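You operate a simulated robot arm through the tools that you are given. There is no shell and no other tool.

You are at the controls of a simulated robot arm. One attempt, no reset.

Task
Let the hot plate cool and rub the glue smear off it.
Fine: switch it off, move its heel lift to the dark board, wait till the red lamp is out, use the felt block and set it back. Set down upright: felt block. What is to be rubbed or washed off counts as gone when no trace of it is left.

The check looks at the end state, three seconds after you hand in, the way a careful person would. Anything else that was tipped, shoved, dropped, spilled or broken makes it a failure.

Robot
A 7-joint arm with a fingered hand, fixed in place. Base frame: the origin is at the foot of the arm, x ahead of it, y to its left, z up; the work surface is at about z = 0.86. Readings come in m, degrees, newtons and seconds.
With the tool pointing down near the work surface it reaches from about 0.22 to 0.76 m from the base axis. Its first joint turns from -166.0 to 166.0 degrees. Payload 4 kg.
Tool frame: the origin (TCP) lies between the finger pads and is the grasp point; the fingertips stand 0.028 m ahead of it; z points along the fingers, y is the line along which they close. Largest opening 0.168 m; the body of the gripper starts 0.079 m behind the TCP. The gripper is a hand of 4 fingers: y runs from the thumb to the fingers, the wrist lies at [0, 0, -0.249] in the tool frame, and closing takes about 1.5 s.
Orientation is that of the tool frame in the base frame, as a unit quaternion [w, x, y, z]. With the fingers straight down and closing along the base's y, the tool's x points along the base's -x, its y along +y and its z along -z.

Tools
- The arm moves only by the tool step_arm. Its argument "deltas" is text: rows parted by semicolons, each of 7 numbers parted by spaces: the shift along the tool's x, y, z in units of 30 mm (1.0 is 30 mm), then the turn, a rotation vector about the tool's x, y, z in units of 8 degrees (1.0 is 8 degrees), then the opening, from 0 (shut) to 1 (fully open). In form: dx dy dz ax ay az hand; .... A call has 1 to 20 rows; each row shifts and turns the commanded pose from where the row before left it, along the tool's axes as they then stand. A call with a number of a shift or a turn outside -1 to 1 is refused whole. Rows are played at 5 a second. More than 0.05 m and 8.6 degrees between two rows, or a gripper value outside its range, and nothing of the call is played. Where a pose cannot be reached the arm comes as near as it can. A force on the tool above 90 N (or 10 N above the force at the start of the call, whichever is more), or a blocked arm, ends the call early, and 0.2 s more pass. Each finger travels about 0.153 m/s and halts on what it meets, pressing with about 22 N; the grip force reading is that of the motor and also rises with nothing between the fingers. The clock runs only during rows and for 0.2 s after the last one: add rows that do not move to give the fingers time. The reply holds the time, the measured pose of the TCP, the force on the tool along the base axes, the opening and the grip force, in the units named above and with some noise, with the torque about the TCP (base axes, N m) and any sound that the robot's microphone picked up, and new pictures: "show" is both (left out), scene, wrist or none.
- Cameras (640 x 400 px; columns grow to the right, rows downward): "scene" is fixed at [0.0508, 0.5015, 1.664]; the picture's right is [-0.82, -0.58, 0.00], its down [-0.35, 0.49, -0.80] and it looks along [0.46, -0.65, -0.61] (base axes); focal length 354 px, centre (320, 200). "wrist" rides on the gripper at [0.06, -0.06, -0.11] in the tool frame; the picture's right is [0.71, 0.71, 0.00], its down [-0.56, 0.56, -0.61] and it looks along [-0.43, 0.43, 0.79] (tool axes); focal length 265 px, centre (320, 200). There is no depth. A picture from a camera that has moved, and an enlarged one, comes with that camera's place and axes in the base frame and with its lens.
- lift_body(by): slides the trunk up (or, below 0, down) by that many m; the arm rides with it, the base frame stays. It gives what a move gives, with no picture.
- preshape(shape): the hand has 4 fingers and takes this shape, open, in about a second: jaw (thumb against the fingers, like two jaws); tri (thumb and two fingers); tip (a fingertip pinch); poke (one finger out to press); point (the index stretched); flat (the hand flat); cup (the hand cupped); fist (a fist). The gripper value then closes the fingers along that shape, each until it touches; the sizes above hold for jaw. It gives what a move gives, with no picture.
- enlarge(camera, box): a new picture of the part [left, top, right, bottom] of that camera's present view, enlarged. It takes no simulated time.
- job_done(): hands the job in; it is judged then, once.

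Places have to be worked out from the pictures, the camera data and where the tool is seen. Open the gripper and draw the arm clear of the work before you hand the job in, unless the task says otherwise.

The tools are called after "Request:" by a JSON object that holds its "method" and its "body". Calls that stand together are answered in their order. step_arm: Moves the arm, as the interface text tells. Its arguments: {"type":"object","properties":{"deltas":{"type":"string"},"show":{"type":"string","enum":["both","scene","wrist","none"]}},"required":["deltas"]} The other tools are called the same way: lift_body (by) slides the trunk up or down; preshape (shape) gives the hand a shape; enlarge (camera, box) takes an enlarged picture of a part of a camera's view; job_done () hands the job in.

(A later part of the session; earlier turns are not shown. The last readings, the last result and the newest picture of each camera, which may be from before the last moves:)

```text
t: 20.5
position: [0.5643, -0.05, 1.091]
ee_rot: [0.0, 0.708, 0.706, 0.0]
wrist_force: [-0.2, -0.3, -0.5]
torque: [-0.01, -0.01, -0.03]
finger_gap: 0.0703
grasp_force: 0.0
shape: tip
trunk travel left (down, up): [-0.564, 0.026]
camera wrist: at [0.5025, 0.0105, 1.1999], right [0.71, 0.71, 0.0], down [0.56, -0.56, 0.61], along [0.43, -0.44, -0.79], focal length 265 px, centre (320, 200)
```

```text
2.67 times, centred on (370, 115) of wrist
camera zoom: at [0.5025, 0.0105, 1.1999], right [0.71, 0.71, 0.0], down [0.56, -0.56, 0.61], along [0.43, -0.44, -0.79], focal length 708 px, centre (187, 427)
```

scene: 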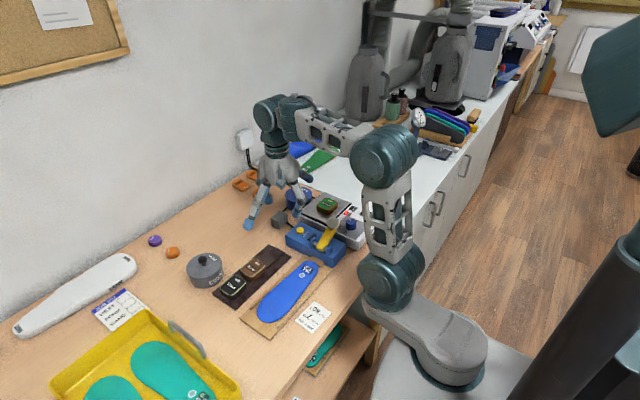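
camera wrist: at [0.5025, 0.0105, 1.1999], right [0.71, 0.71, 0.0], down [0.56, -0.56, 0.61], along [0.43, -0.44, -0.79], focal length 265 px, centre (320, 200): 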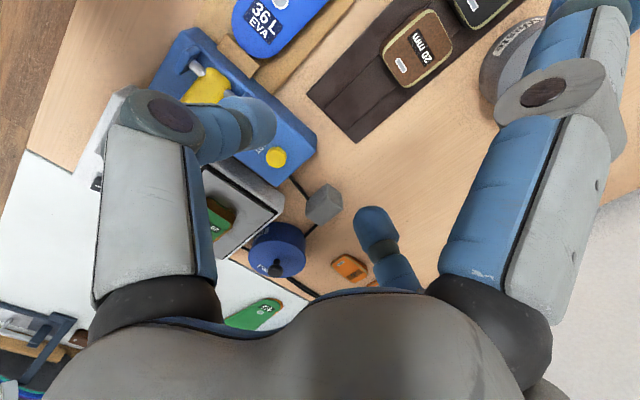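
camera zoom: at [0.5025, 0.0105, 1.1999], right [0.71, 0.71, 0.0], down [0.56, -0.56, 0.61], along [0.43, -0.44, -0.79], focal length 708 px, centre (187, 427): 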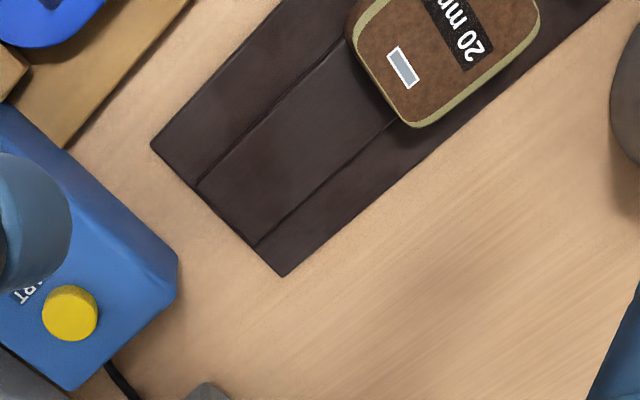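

The grey cube sits right where the cable runs, so I need to be sure it really is the felt block and not an inline box on the cable. I'll check the rest of the scene for other candidates.

Request:
{"method": "enlarge", "body": {"camera": "scene", "box": [260, 180, 340, 230]}}

Request:
{"method": "enlarge", "body": {"camera": "scene", "box": [370, 80, 500, 161]}}

Request:
{"method": "enlarge", "body": {"camera": "scene", "box": [0, 220, 260, 382]}}

Request:
{"method": "enlarge", "body": {"camera": "scene", "box": [440, 0, 570, 81]}}

```text
8.00 times, centred on (300, 205) of scene
camera zoom: at [0.0508, 0.5015, 1.664], right [-0.82, -0.58, 0.0], down [-0.35, 0.49, -0.8], along [0.46, -0.65, -0.61], focal length 2835 px, centre (480, 160)
```

zoom: 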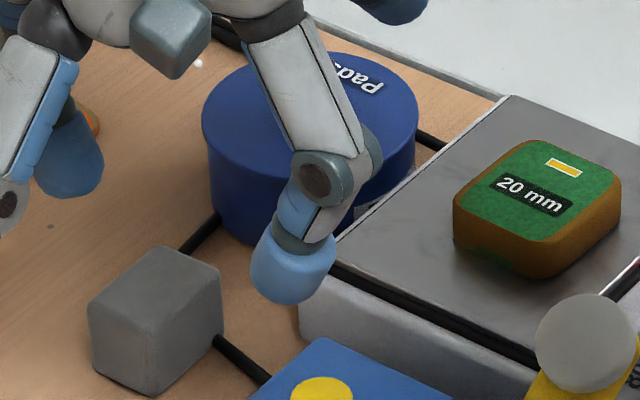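

```text
4.92 times, centred on (435, 120) of scene
camera zoom: at [0.0508, 0.5015, 1.664], right [-0.82, -0.58, 0.0], down [-0.35, 0.49, -0.8], along [0.46, -0.65, -0.61], focal length 1745 px, centre (-246, 591)
```

zoom: 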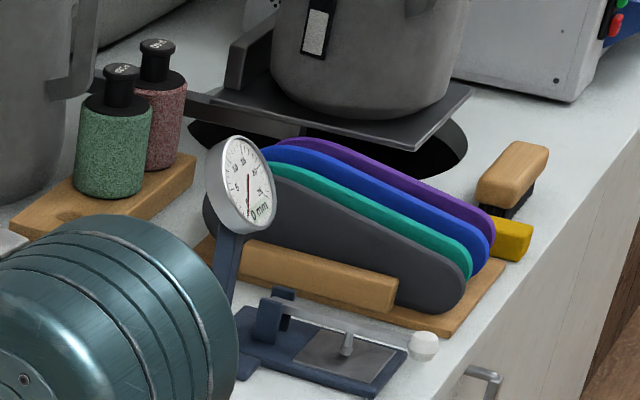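

```text
2.46 times, centred on (130, 301) of scene
camera zoom: at [0.0508, 0.5015, 1.664], right [-0.82, -0.58, 0.0], down [-0.35, 0.49, -0.8], along [0.46, -0.65, -0.61], focal length 872 px, centre (788, -49)
```

zoom: 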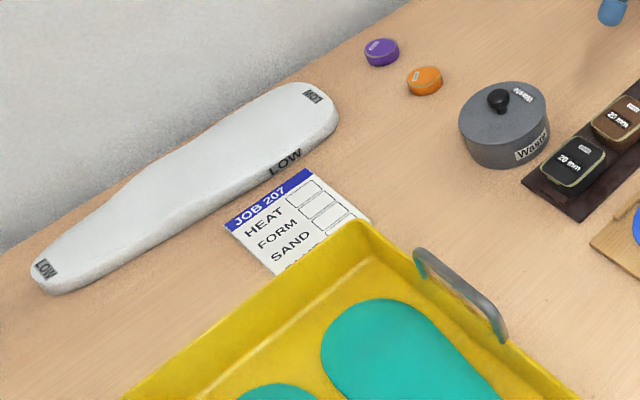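

```text
4.92 times, centred on (505, 40) of scene
camera zoom: at [0.0508, 0.5015, 1.664], right [-0.82, -0.58, 0.0], down [-0.35, 0.49, -0.8], along [0.46, -0.65, -0.61], focal length 1745 px, centre (-591, 985)
```

zoom: 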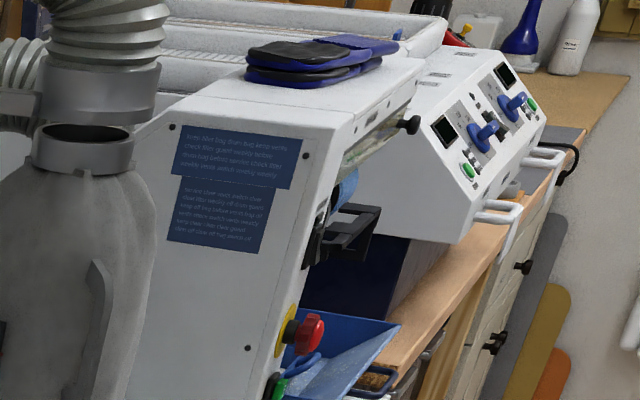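

The grey block is the only reachable candidate: 32×48 mm and 35 mm tall, centred at (0.689, -0.168), top at z 0.895. The lift's top is near 0.935 at about (0.565, -0.284). I'll slide back over the lift with the pinch now along base x.

Request:
{"method": "step_arm", "body": {"deltas": "-0.866 0 0 0 0 0 0.42; -0.866 0 0 0 0 0 0.42; -0.866 0 0 0 0 0 0.42; -0.866 0 0 0 0 0 0.42; -0.866 0 0 0 0 0 0.42; -0.866 0 0 0 0 0 0.42; -0.866 0 0 0 0 0 0.42; -0.866 0 0 0 0 0 0.42; -0.866 0 0 0 0 0 0.42; 0 0 0 0 0 0 0.42", "show": "both"}}

Request:
{"method": "enlarge", "body": {"camera": "wrist", "box": [220, 30, 420, 155]}}

```text
t: 22.7
position: [0.5634, -0.2836, 1.0909]
ee_rot: [0.0, 0.707, 0.707, 0.001]
wrist_force: [-0.3, -0.7, 1.2]
torque: [0.0, 0.01, -0.02]
finger_gap: 0.0703
grasp_force: 0.1
shape: tip
trunk travel left (down, up): [-0.564, 0.026]
camera wrist: at [0.5016, -0.223, 1.2007], right [0.71, 0.71, 0.0], down [0.56, -0.56, 0.61], along [0.43, -0.44, -0.79], focal length 265 px, centre (320, 200)
```

scene: 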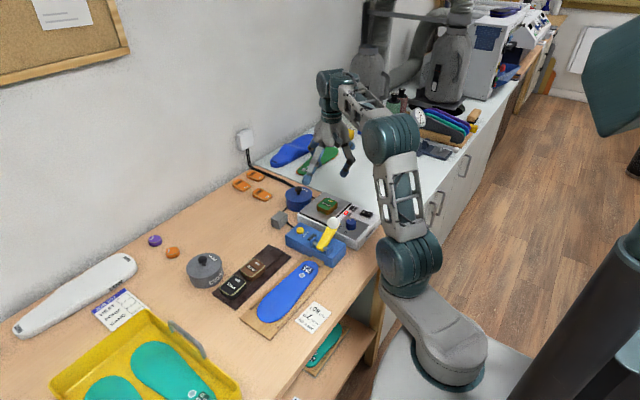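
wrist: 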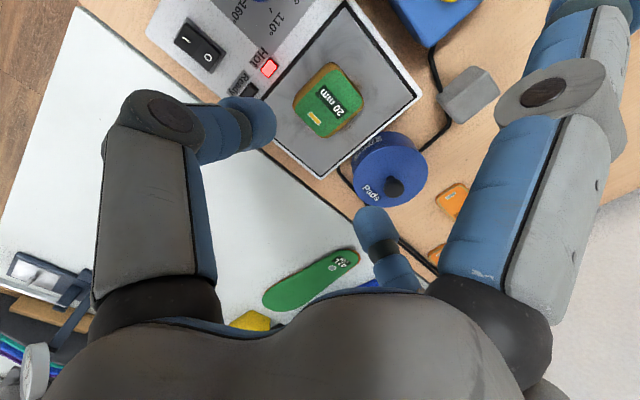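

```text
3.20 times, centred on (320, 92) of wrist
camera zoom: at [0.5016, -0.223, 1.2007], right [0.71, 0.71, 0.0], down [0.56, -0.56, 0.61], along [0.43, -0.44, -0.79], focal length 849 px, centre (320, 544)
```

zoom: 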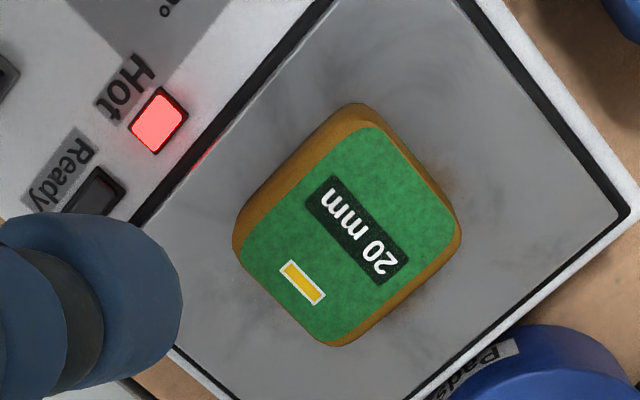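

Triangulating the label from three views gives the lift top at z 0.928, so the plate is near 0.908 and the lift centre near (0.568, -0.2805). I'll fine-adjust and come down to TCP z of about 0.985 for a check.

Request:
{"method": "step_arm", "body": {"deltas": "0.1 0.153 0 0 0 0 0.42; 0 0 0.9 0 0 0 0.42; 0 0 0.9 0 0 0 0.42; 0 0 0.9 0 0 0 0.42; 0 0 0.83 0 0 0 0.42; 0 0 0 0 0 0 0.42", "show": "both"}}

Request:
{"method": "enlarge", "body": {"camera": "scene", "box": [270, 150, 390, 225]}}

Request:
{"method": "enlarge", "body": {"camera": "wrist", "box": [200, 60, 440, 210]}}

```text
t: 24.1
position: [0.5675, -0.2817, 0.9822]
ee_rot: [0.0, 0.707, 0.707, 0.0]
wrist_force: [0.0, -0.2, -0.6]
torque: [0.01, -0.01, 0.03]
finger_gap: 0.0703
grasp_force: 0.0
shape: tip
trunk travel left (down, up): [-0.564, 0.026]
camera wrist: at [0.5062, -0.2204, 1.0931], right [0.71, 0.71, 0.0], down [0.56, -0.56, 0.61], along [0.43, -0.44, -0.79], focal length 265 px, centre (320, 200)
```

scene: 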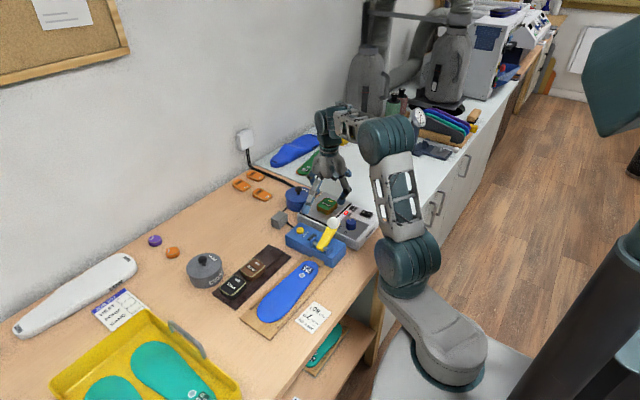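
wrist: 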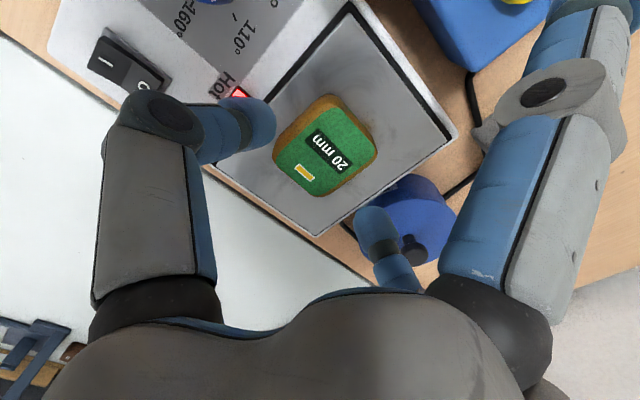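

```text
5.33 times, centred on (330, 188) of scene
camera zoom: at [0.0508, 0.5015, 1.664], right [-0.82, -0.58, 0.0], down [-0.35, 0.49, -0.8], along [0.46, -0.65, -0.61], focal length 1890 px, centre (267, 267)
```

zoom: 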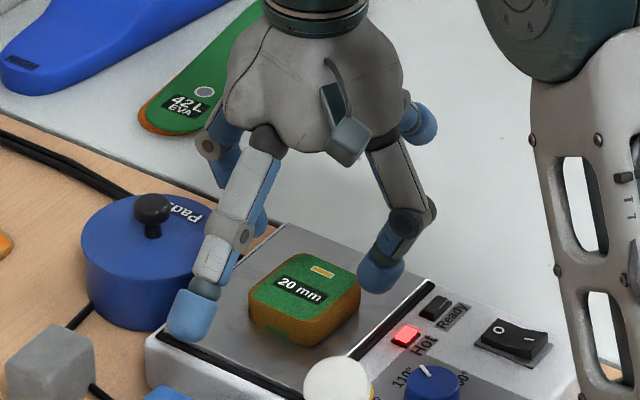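

```text
2.67 times, centred on (320, 135) of wrist
camera zoom: at [0.5062, -0.2204, 1.0931], right [0.71, 0.71, 0.0], down [0.56, -0.56, 0.61], along [0.43, -0.44, -0.79], focal length 708 px, centre (320, 373)
```

zoom: 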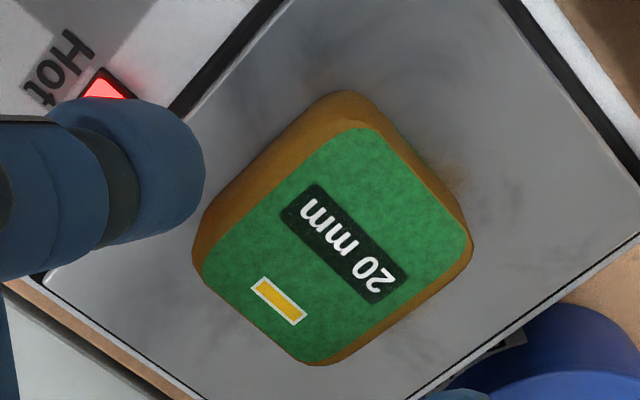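

The pinch fingers straddle the lift, and the splayed +y finger is well above the blue device. I'll nudge 3 mm in y, descend to TCP z 0.947 so the tips are about 8 mm above the plate, and close.

Request:
{"method": "step_arm", "body": {"deltas": "0.1 0.05 0.3 0 0 0 0.42; 0 0 0.4 0 0 0 0.42; 0 0 0.3 0 0 0 0.42; 0 0 0.15 0 0 0 0.42; 0 0 0 0 0 0 0.42", "show": "scene"}}

Request:
{"method": "enlarge", "body": {"camera": "scene", "box": [270, 160, 390, 235]}}

```text
t: 25.3
position: [0.5695, -0.2788, 0.9494]
ee_rot: [0.0, 0.707, 0.707, 0.0]
wrist_force: [-0.5, -0.8, 0.8]
torque: [-0.03, -0.01, -0.04]
finger_gap: 0.0703
grasp_force: 0.0
shape: tip
trunk travel left (down, up): [-0.564, 0.026]
```

scene: 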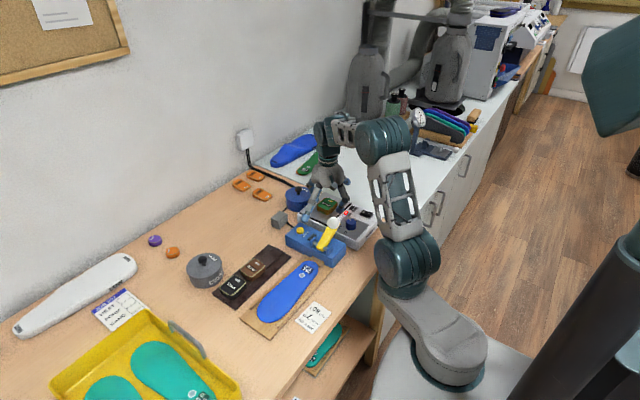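

```text
5.33 times, centred on (330, 198) of scene
camera zoom: at [0.0508, 0.5015, 1.664], right [-0.82, -0.58, 0.0], down [-0.35, 0.49, -0.8], along [0.46, -0.65, -0.61], focal length 1890 px, centre (267, 213)
```

zoom: 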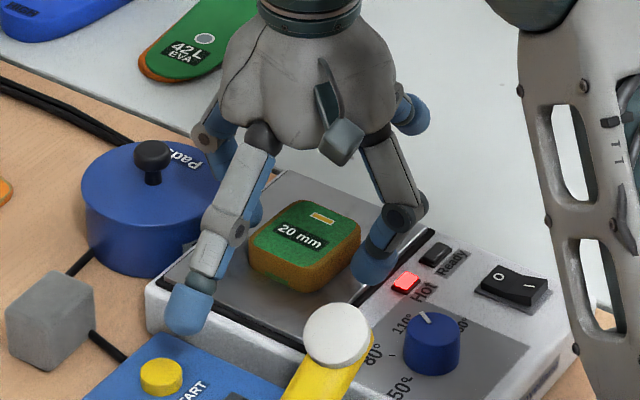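

The thumb is on the -x side and the opposing finger on the +x side, both beside the lift and clear of the plate. I'll close the pinch now.

Request:
{"method": "step_arm", "body": {"deltas": "0 0 0.07 0 0 0 0.35; 0 0 0 0 0 0 0.3; 0 0 0 0 0 0 0.25; 0 0 0 0 0 0 0.2; 0 0 0 0 0 0 0.1; 0 0 0 0 0 0 0; 0 0 0 0 0 0 0; 0 0 0 0 0 0 0", "show": "both"}}

Request:
{"method": "enlarge", "body": {"camera": "scene", "box": [270, 160, 390, 235]}}

```text
t: 27.1
position: [0.5695, -0.2784, 0.947]
ee_rot: [-0.001, 0.708, 0.706, -0.001]
wrist_force: [0.8, 0.5, 0.1]
torque: [-0.04, -0.02, -0.01]
finger_gap: 0.0475
grasp_force: 22.2
shape: tip
trunk travel left (down, up): [-0.564, 0.026]
camera wrist: at [0.5082, -0.218, 1.0575], right [0.71, 0.71, 0.0], down [0.56, -0.56, 0.61], along [0.43, -0.44, -0.79], focal length 265 px, centre (320, 200)
```

scene: 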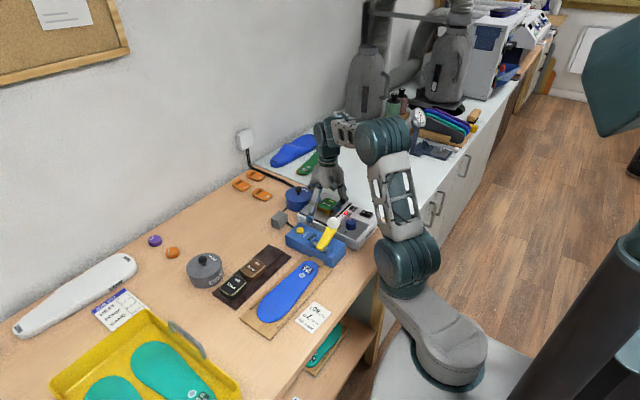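
wrist: 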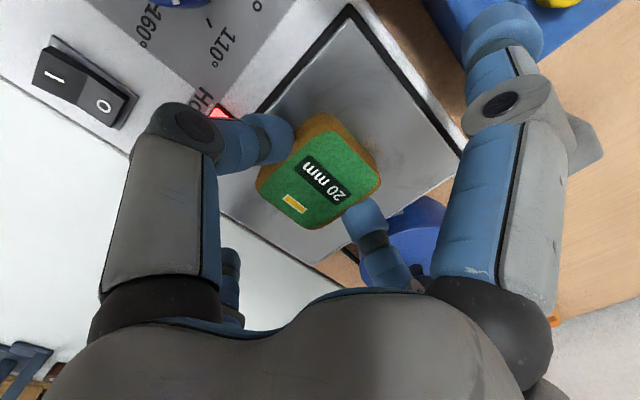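

```text
5.33 times, centred on (330, 198) of scene
camera zoom: at [0.0508, 0.5015, 1.664], right [-0.82, -0.58, 0.0], down [-0.35, 0.49, -0.8], along [0.46, -0.65, -0.61], focal length 1890 px, centre (267, 213)
```

zoom: 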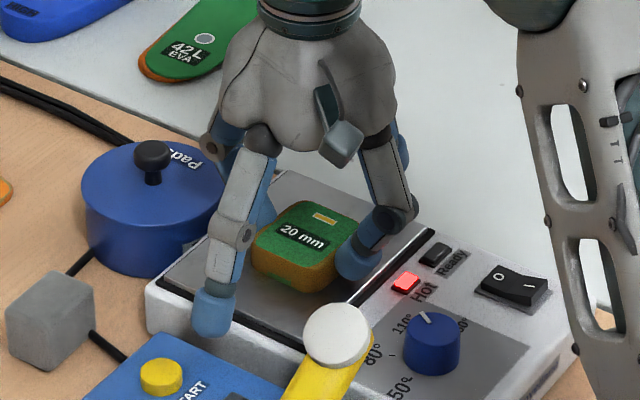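

The lift is gripped with 22 N at gap 0.0475. With the command at 0 the splayed fingers came inward and lower, so I'll ease it to 0.22, still tighter than the lift, and see whether the grip holds with them raised again.

Request:
{"method": "step_arm", "body": {"deltas": "0 0 0 0 0 0 0.22; 0 0 0 0 0 0 0.22; 0 0 0 0 0 0 0.22; 0 0 0 0 0 0 0.22", "show": "wrist"}}

Request:
{"method": "enlarge", "body": {"camera": "scene", "box": [270, 160, 390, 235]}}

```text
t: 28.1
position: [0.5695, -0.2798, 0.9469]
ee_rot: [0.0, 0.708, 0.706, 0.0]
wrist_force: [0.2, 0.5, -0.2]
torque: [0.01, 0.0, 0.02]
finger_gap: 0.0476
grasp_force: 22.0
shape: tip
trunk travel left (down, up): [-0.564, 0.026]
camera wrist: at [0.5081, -0.218, 1.0575], right [0.71, 0.71, 0.0], down [0.56, -0.56, 0.61], along [0.43, -0.44, -0.79], focal length 265 px, centre (320, 200)
```

wrist: 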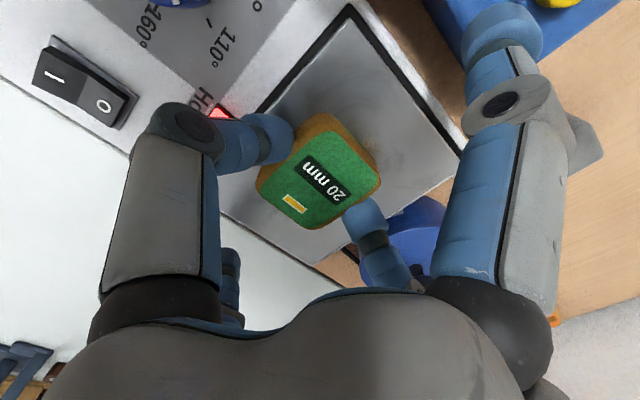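

```text
5.33 times, centred on (330, 198) of scene
camera zoom: at [0.0508, 0.5015, 1.664], right [-0.82, -0.58, 0.0], down [-0.35, 0.49, -0.8], along [0.46, -0.65, -0.61], focal length 1890 px, centre (267, 213)
```

zoom: 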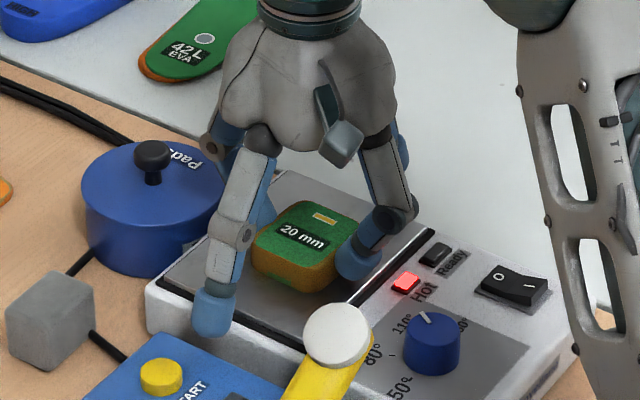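

The grip holds, but the splayed fingers now stay at radius 0.10. So I'll set the lift down with the hand turned about 22°, which lets them miss the brown lift and the blue device. First I'll lift straight up and check the plate.

Request:
{"method": "step_arm", "body": {"deltas": "0 0 -0.2 0 0 0 0.1; 0 0 -0.4 0 0 0 0.1; 0 0 -0.8 0 0 0 0.1; 0 0 -0.9 0 0 0 0.1; 0 0 -0.9 0 0 0 0.1; 0 0 -0.9 0 0 0 0.1; 0 0 0 0 0 0 0.1", "show": "both"}}

Request:
{"method": "enlarge", "body": {"camera": "scene", "box": [280, 140, 400, 235]}}

Request:
{"method": "enlarge", "body": {"camera": "wrist", "box": [220, 0, 440, 138]}}

```text
t: 29.7
position: [0.5701, -0.2785, 1.0725]
ee_rot: [0.0, 0.707, 0.707, 0.0]
wrist_force: [-0.1, -0.5, 0.5]
torque: [-0.01, 0.02, 0.0]
finger_gap: 0.0478
grasp_force: 22.1
shape: tip
trunk travel left (down, up): [-0.564, 0.026]
camera wrist: at [0.509, -0.2178, 1.1816], right [0.71, 0.71, 0.0], down [0.56, -0.56, 0.61], along [0.43, -0.44, -0.79], focal length 265 px, centre (320, 200)
```

scene: 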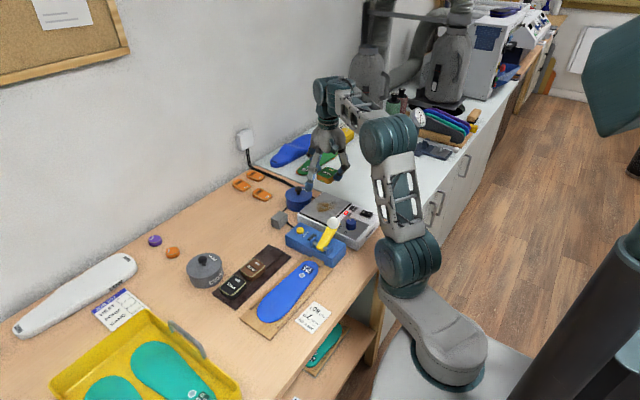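
wrist: 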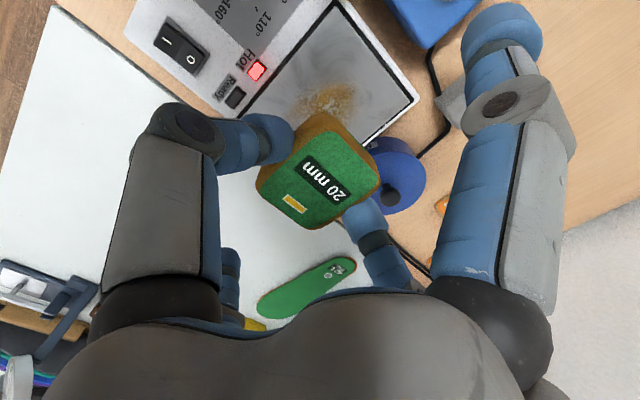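

```text
4.21 times, centred on (340, 188) of scene
camera zoom: at [0.0508, 0.5015, 1.664], right [-0.82, -0.58, 0.0], down [-0.35, 0.49, -0.8], along [0.46, -0.65, -0.61], focal length 1492 px, centre (236, 253)
```

zoom: 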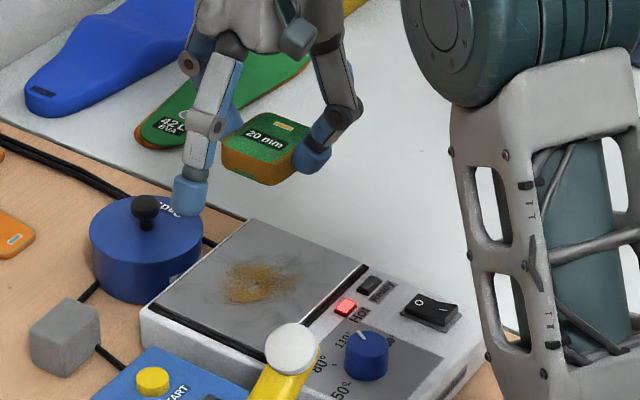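

```text
2.90 times, centred on (330, 69) of wrist
camera zoom: at [0.509, -0.2178, 1.1816], right [0.71, 0.71, 0.0], down [0.56, -0.56, 0.61], along [0.43, -0.44, -0.79], focal length 769 px, centre (291, 580)
```

zoom: 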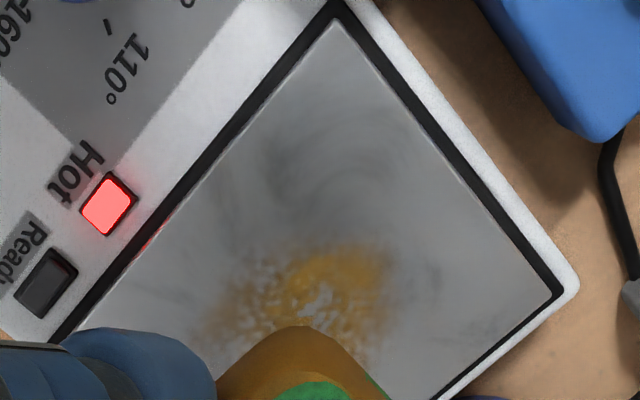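

The glue smear is a brown patch that was under the lift. I'll carry the lift over the free slot at about (0.597, -0.032) at this height and then turn the hand 22°.

Request:
{"method": "step_arm", "body": {"deltas": "0.822 0.09 0 0 0 0 0.1; 0.822 0.09 0 0 0 0 0.1; 0.822 0.09 0 0 0 0 0.1; 0.822 0.09 0 0 0 0 0.1; 0.822 0.09 0 0 0 0 0.1; 0.822 0.09 0 0 0 0 0.1; 0.822 0.09 0 0 0 0 0.1; 0.822 0.09 0 0 0 0 0.1; 0.822 0.09 0 0 0 0 0.1; 0.822 0.09 0 0 0 0 0.1; 0 0 0 0 0 -0.92 0.1; 0 0 0 0 0 -0.92 0.1; 0 0 0 0 0 -0.91 0.1; 0 0 0 0 0 0 0.1", "show": "both"}}

Request:
{"method": "enlarge", "body": {"camera": "scene", "box": [210, 170, 350, 300]}}

```text
t: 32.7
position: [0.5979, -0.0316, 1.0702]
ee_rot: [0.001, 0.559, 0.829, 0.0]
wrist_force: [-0.1, -0.4, -0.1]
torque: [-0.02, -0.01, -0.03]
finger_gap: 0.0477
grasp_force: 22.0
shape: tip
trunk travel left (down, up): [-0.564, 0.026]
camera wrist: at [0.5181, 0.0026, 1.1805], right [0.39, 0.92, 0.0], down [0.73, -0.31, 0.61], along [0.57, -0.24, -0.79], focal length 265 px, centre (320, 200)
```

scene: 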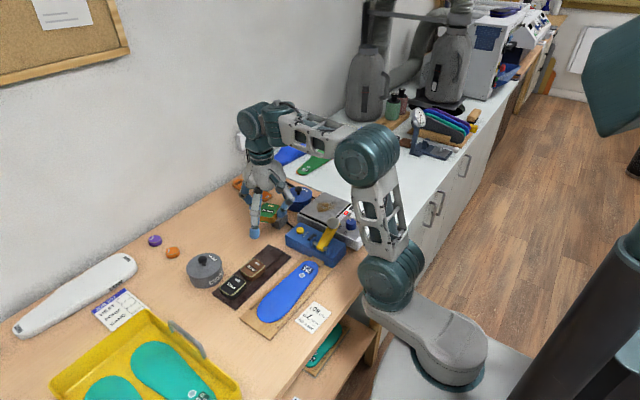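
wrist: 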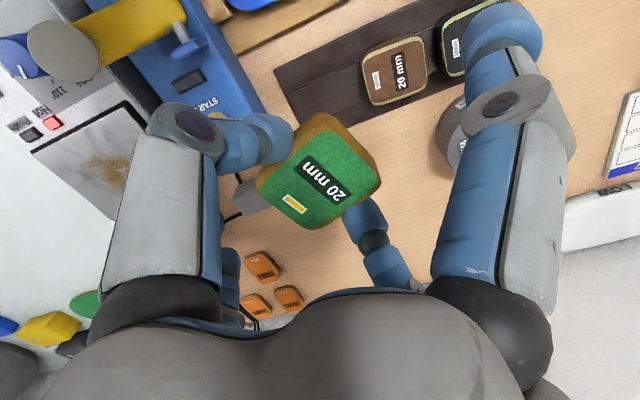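

```text
3.08 times, centred on (280, 235) of scene
camera zoom: at [0.0508, 0.5015, 1.664], right [-0.82, -0.58, 0.0], down [-0.35, 0.49, -0.8], along [0.46, -0.65, -0.61], focal length 1090 px, centre (443, 92)
```

zoom: 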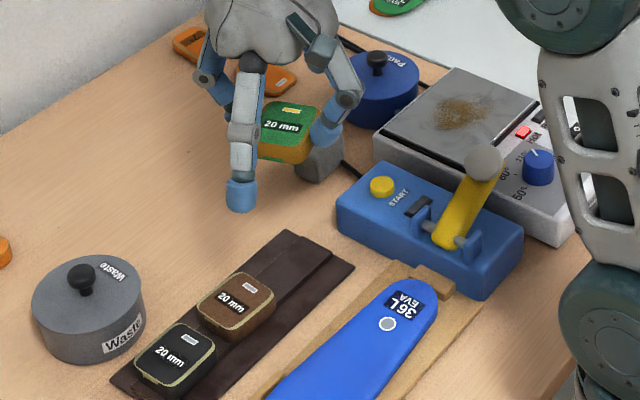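

The hand is turned 22° as planned, and the brown lift's near edge is at y 0.019. I'll nudge 4 mm in +y and come down to about 2 cm above the board.

Request:
{"method": "step_arm", "body": {"deltas": "0.124 0.05 0.9 0 0 0 0.1; 0 0 0.95 0 0 0 0.1; 0 0 0.95 0 0 0 0.1; 0 0 0.95 0 0 0 0.1; 0 0 0.9 0 0 0 0.1; 0 0 0 0 0 0 0.1", "show": "both"}}

Request:
{"method": "enlarge", "body": {"camera": "scene", "box": [220, 190, 340, 300]}}

Request:
{"method": "enlarge", "body": {"camera": "wrist", "box": [200, 0, 580, 237]}}

```text
t: 34.1
position: [0.5965, -0.0278, 0.9337]
ee_rot: [0.0, 0.56, 0.829, 0.0]
wrist_force: [1.1, -0.4, 0.4]
torque: [-0.01, -0.03, 0.0]
finger_gap: 0.0476
grasp_force: 22.2
shape: tip
trunk travel left (down, up): [-0.564, 0.026]
camera wrist: at [0.5175, 0.006, 1.0423], right [0.39, 0.92, 0.0], down [0.73, -0.31, 0.61], along [0.57, -0.24, -0.79], focal length 265 px, centre (320, 200)
```

scene: 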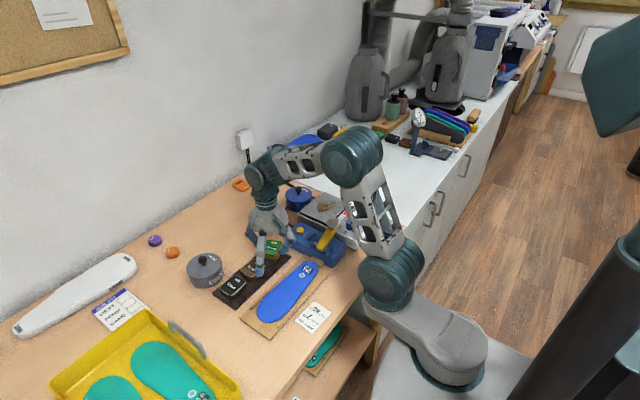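
wrist: 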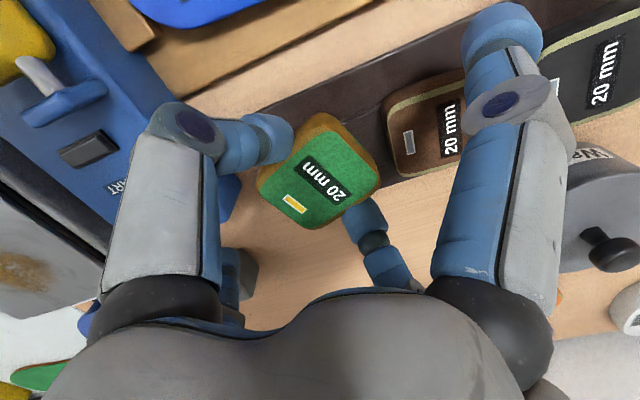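

```text
3.64 times, centred on (280, 245) of scene
camera zoom: at [0.0508, 0.5015, 1.664], right [-0.82, -0.58, 0.0], down [-0.35, 0.49, -0.8], along [0.46, -0.65, -0.61], focal length 1289 px, centre (466, 36)
```

zoom: 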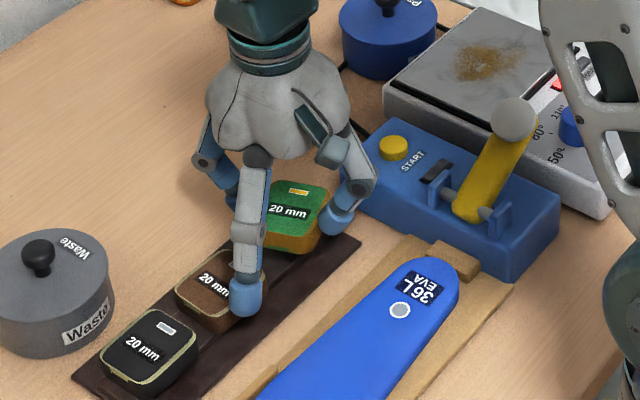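

```text
1.68 times, centred on (390, 118) of wrist
camera zoom: at [0.5175, 0.006, 1.0423], right [0.39, 0.92, 0.0], down [0.73, -0.31, 0.61], along [0.57, -0.24, -0.79], focal length 447 px, centre (202, 337)
```

zoom: 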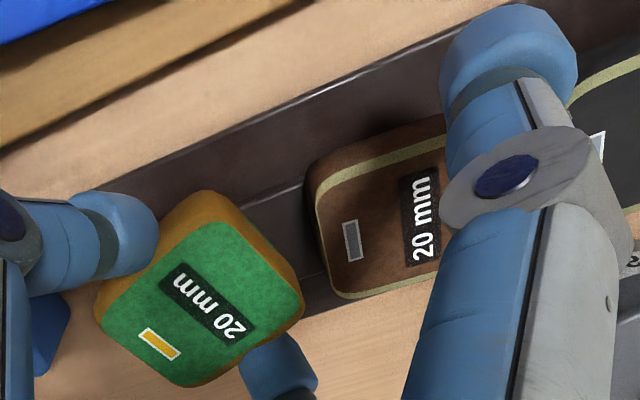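

The +y splayed finger passes just beside the brown lift with little margin, so I'll turn 4° more to widen it. Then I'll lower in small steps until the lift touches the board.

Request:
{"method": "step_arm", "body": {"deltas": "0 0 0 0 0 -0.5 0.1; 0 0 0.3 0 0 0 0.1; 0 0 0.3 0 0 0 0.1; 0 0 0.1 0 0 0 0.1; 0 0 0 0 0 0 0.1", "show": "both"}}

Request:
{"method": "enlarge", "body": {"camera": "scene", "box": [220, 190, 340, 300]}}

```text
t: 35.3
position: [0.5968, -0.0273, 0.9101]
ee_rot: [0.0, 0.53, 0.848, -0.001]
wrist_force: [-0.6, -0.1, -0.1]
torque: [-0.03, -0.01, 0.01]
finger_gap: 0.0474
grasp_force: 21.8
shape: tip
trunk travel left (down, up): [-0.564, 0.026]
camera wrist: at [0.5152, 0.0012, 1.0197], right [0.33, 0.95, 0.0], down [0.75, -0.26, 0.61], along [0.58, -0.2, -0.79], focal length 265 px, centre (320, 200)
```

scene: 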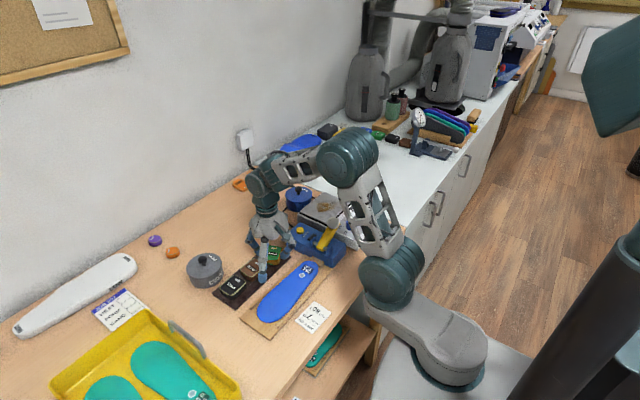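
wrist: 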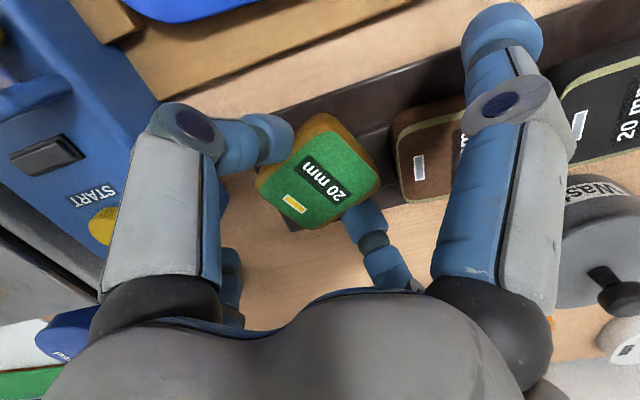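

```text
3.64 times, centred on (280, 245) of scene
camera zoom: at [0.0508, 0.5015, 1.664], right [-0.82, -0.58, 0.0], down [-0.35, 0.49, -0.8], along [0.46, -0.65, -0.61], focal length 1289 px, centre (466, 36)
```

zoom: 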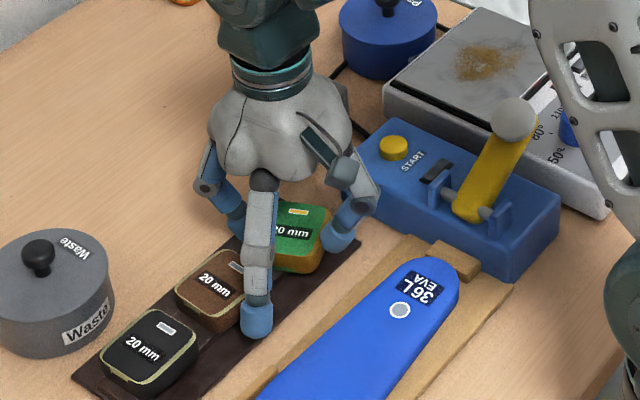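

The finger now passes clear of the brown lift. The lift bottom should be 4–5 mm above the board, so I'll lower in 1.5 mm steps and watch the force.

Request:
{"method": "step_arm", "body": {"deltas": "0 0 0.05 0 0 0 0.1; 0 0 0.05 0 0 0 0.1; 0 0 0 0 0 0 0.1", "show": "none"}}

```text
t: 36.1
position: [0.5968, -0.0278, 0.9077]
ee_rot: [0.001, 0.53, 0.848, 0.0]
wrist_force: [0.4, -0.7, 0.5]
torque: [-0.02, -0.01, -0.01]
finger_gap: 0.0476
grasp_force: 22.0
shape: tip
trunk travel left (down, up): [-0.564, 0.026]
```

Request:
{"method": "step_arm", "body": {"deltas": "0 0 0.05 0 0 0 0.1; 0 0 0 0 0 0 0.1", "show": "none"}}

```text
t: 36.7
position: [0.5968, -0.0273, 0.9064]
ee_rot: [0.001, 0.531, 0.848, 0.0]
wrist_force: [-0.2, 0.1, 8.6]
torque: [-0.04, 0.0, -0.04]
finger_gap: 0.0482
grasp_force: 21.8
shape: tip
trunk travel left (down, up): [-0.564, 0.026]
```

There is 8.6 N of contact, so the lift is resting on the board. I'll open the pinch gently.

Request:
{"method": "step_arm", "body": {"deltas": "0 0 0 0 0 0 0.28; 0 0 0 0 0 0 0.31; 0 0 0 0 0 0 0.34; 0 0 0 0 0 0 0.38; 0 0 0 0 0 0 0.38", "show": "both"}}

Request:
{"method": "enlarge", "body": {"camera": "scene", "box": [220, 190, 340, 300]}}

```text
t: 37.9
position: [0.5971, -0.0269, 0.9054]
ee_rot: [0.0, 0.53, 0.848, 0.001]
wrist_force: [-0.1, 0.0, 0.0]
torque: [-0.02, 0.0, 0.0]
finger_gap: 0.0635
grasp_force: 0.0
shape: tip
trunk travel left (down, up): [-0.564, 0.026]
camera wrist: at [0.5153, 0.0015, 1.0157], right [0.33, 0.95, 0.0], down [0.75, -0.26, 0.61], along [0.58, -0.2, -0.79], focal length 265 px, centre (320, 200)
```

scene: 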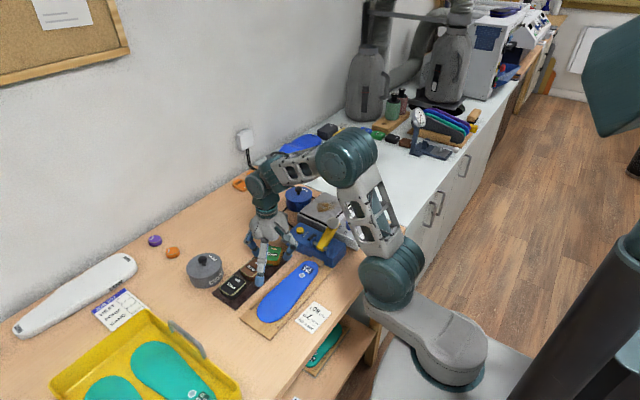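
wrist: 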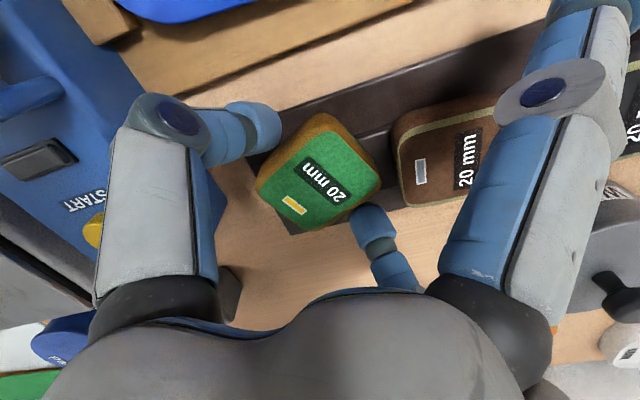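

```text
3.64 times, centred on (280, 245) of scene
camera zoom: at [0.0508, 0.5015, 1.664], right [-0.82, -0.58, 0.0], down [-0.35, 0.49, -0.8], along [0.46, -0.65, -0.61], focal length 1289 px, centre (466, 36)
```

zoom: 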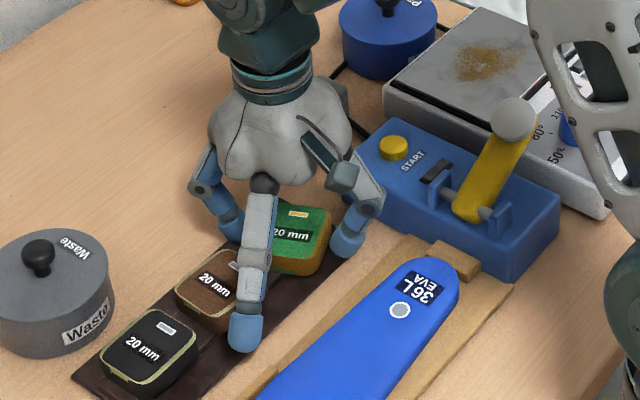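

The pinch is open and the lift rests on the board without touching the brown one. I'll go straight up and check.

Request:
{"method": "step_arm", "body": {"deltas": "0 0 -0.4 0 0 0 0.38; 0 0 -0.8 0 0 0 0.38; 0 0 -0.9 0 0 0 0.38; 0 0 -0.9 0 0 0 0.38; 0 0 -0.9 0 0 0 0.38; 0 0 -0.9 0 0 0 0.38; 0 0 -0.9 0 0 0 0.38; 0 0 0 0 0 0 0.38", "show": "both"}}

Request:
{"method": "enlarge", "body": {"camera": "scene", "box": [200, 190, 320, 310]}}

Request:
{"method": "enlarge", "body": {"camera": "wrist", "box": [200, 0, 440, 150]}}

```text
t: 39.7
position: [0.5957, -0.027, 1.0764]
ee_rot: [0.0, 0.531, 0.848, 0.0]
wrist_force: [-0.3, -0.7, -0.3]
torque: [0.0, -0.02, -0.04]
finger_gap: 0.0638
grasp_force: 0.0
shape: tip
trunk travel left (down, up): [-0.564, 0.026]
camera wrist: at [0.514, 0.0014, 1.1859], right [0.33, 0.95, 0.0], down [0.75, -0.26, 0.61], along [0.58, -0.2, -0.79], focal length 265 px, centre (320, 200)
```

scene: 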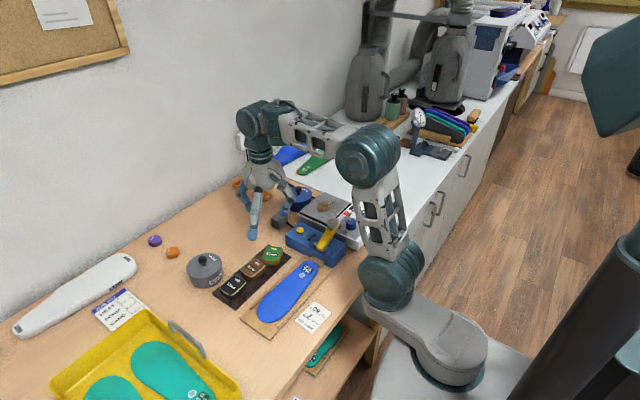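
wrist: 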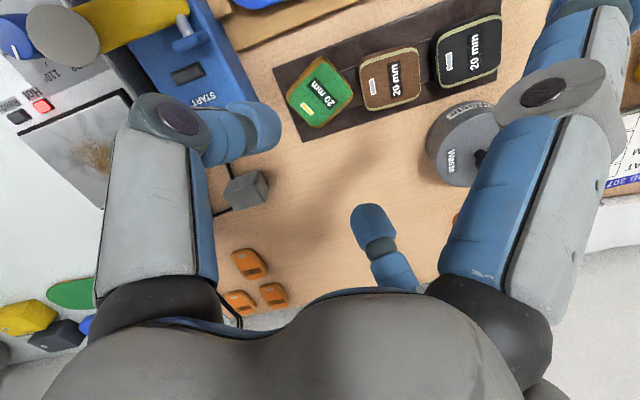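

```text
3.33 times, centred on (260, 250) of scene
camera zoom: at [0.0508, 0.5015, 1.664], right [-0.82, -0.58, 0.0], down [-0.35, 0.49, -0.8], along [0.46, -0.65, -0.61], focal length 1181 px, centre (520, 33)
```

zoom: 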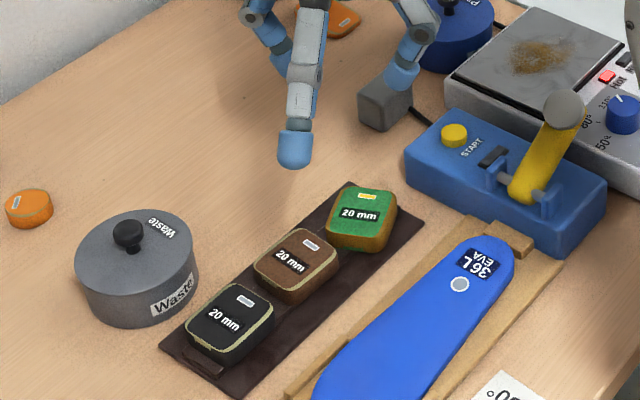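

```text
2.67 times, centred on (320, 75) of wrist
camera zoom: at [0.514, 0.0014, 1.1859], right [0.33, 0.95, 0.0], down [0.75, -0.26, 0.61], along [0.58, -0.2, -0.79], focal length 708 px, centre (320, 533)
```

zoom: 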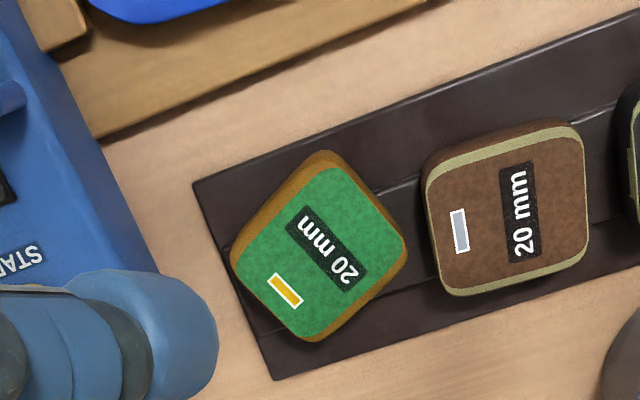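

The green lift sits flat and fully on the board, and nothing else was moved. The Hot lamp is still lit. While it cools I'll zoom in to measure the felt block precisely and check the lamp.

Request:
{"method": "enlarge", "body": {"camera": "wrist", "box": [180, 140, 308, 220]}}

Request:
{"method": "enlarge", "body": {"camera": "scene", "box": [260, 175, 388, 255]}}

```text
5.00 times, centred on (244, 180) of wrist
camera zoom: at [0.514, 0.0014, 1.1859], right [0.33, 0.95, 0.0], down [0.75, -0.26, 0.61], along [0.58, -0.2, -0.79], focal length 1327 px, centre (700, 300)
```

zoom: 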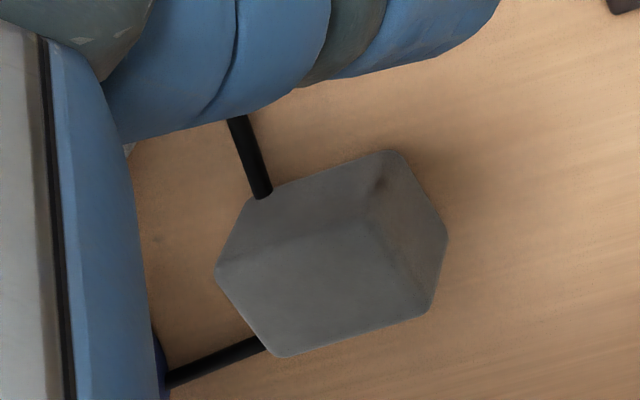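

```text
5.00 times, centred on (324, 215) of scene
camera zoom: at [0.0508, 0.5015, 1.664], right [-0.82, -0.58, 0.0], down [-0.35, 0.49, -0.8], along [0.46, -0.65, -0.61], focal length 1772 px, centre (300, 125)
```

zoom: 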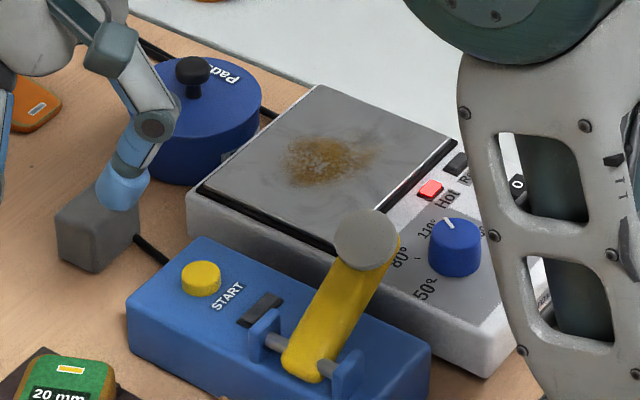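

The block measures x 0.673–0.7055 and y -0.192 to -0.1445, so its centre is (0.689, -0.1685) with the top at 0.895. I'll switch to the four-finger jaw, square the hand up and move above the block at safe height with a 0.062 opening.

Request:
{"method": "preshape", "body": {"shape": "jaw"}}

Request:
{"method": "step_arm", "body": {"deltas": "0 0 0 0 0 0.81 0.37; 0 0 0 0 0 0.81 0.37; 0 0 0 0 0 0.81 0.37; 0 0 0 0 0 0.8 0.37; -0.943 0.622 0 0 0 0 0.37; -0.943 0.622 0 0 0 0 0.37; -0.943 0.622 0 0 0 0 0.37; -0.943 0.622 0 0 0 0 0.37; -0.943 0.622 0 0 0 0 0.37; 0 0 0 0 0 0 0.37; 0 0 0 0 0 0 0.37", "show": "both"}}

Request:
{"method": "enlarge", "body": {"camera": "scene", "box": [230, 130, 390, 230]}}

```text
t: 40.6
position: [0.5972, -0.027, 1.0764]
ee_rot: [0.0, 0.531, 0.848, 0.0]
wrist_force: [-1.1, -0.3, -0.6]
torque: [0.0, 0.02, 0.02]
finger_gap: 0.168
grasp_force: 0.1
shape: jaw
trunk travel left (down, up): [-0.564, 0.026]
```

```text
t: 43.0
position: [0.6924, -0.1695, 1.076]
ee_rot: [0.0, 0.707, 0.707, -0.001]
wrist_force: [0.2, -0.2, -0.6]
torque: [0.0, -0.04, -0.01]
finger_gap: 0.0626
grasp_force: 0.1
shape: jaw
trunk travel left (down, up): [-0.564, 0.026]
camera wrist: at [0.6309, -0.1084, 1.1852], right [0.71, 0.71, 0.0], down [0.56, -0.56, 0.61], along [0.43, -0.43, -0.79], focal length 265 px, centre (320, 200)
```

scene: 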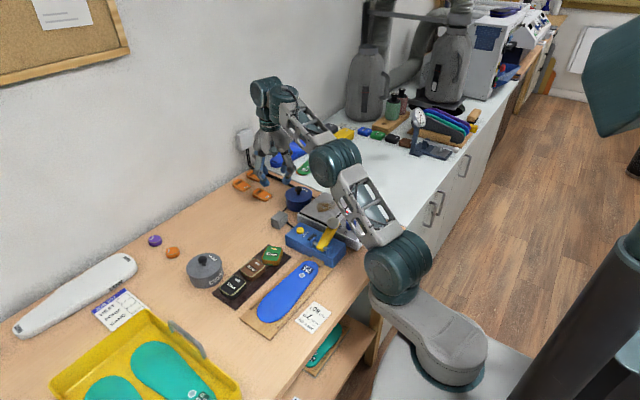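
wrist: 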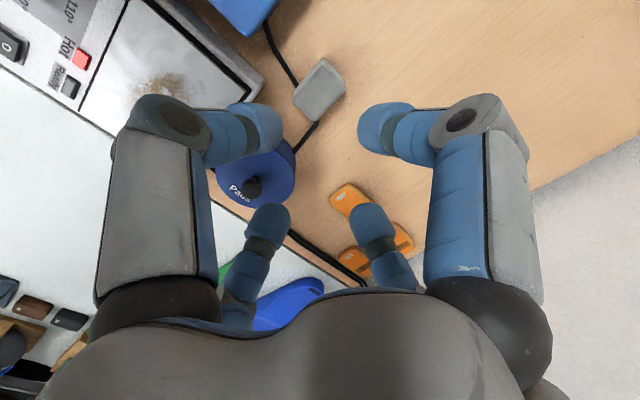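

```text
4.00 times, centred on (310, 180) of scene
camera zoom: at [0.0508, 0.5015, 1.664], right [-0.82, -0.58, 0.0], down [-0.35, 0.49, -0.8], along [0.46, -0.65, -0.61], focal length 1418 px, centre (360, 280)
```

zoom: 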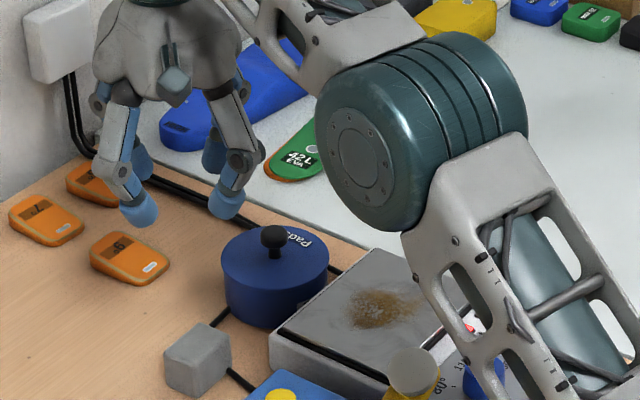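

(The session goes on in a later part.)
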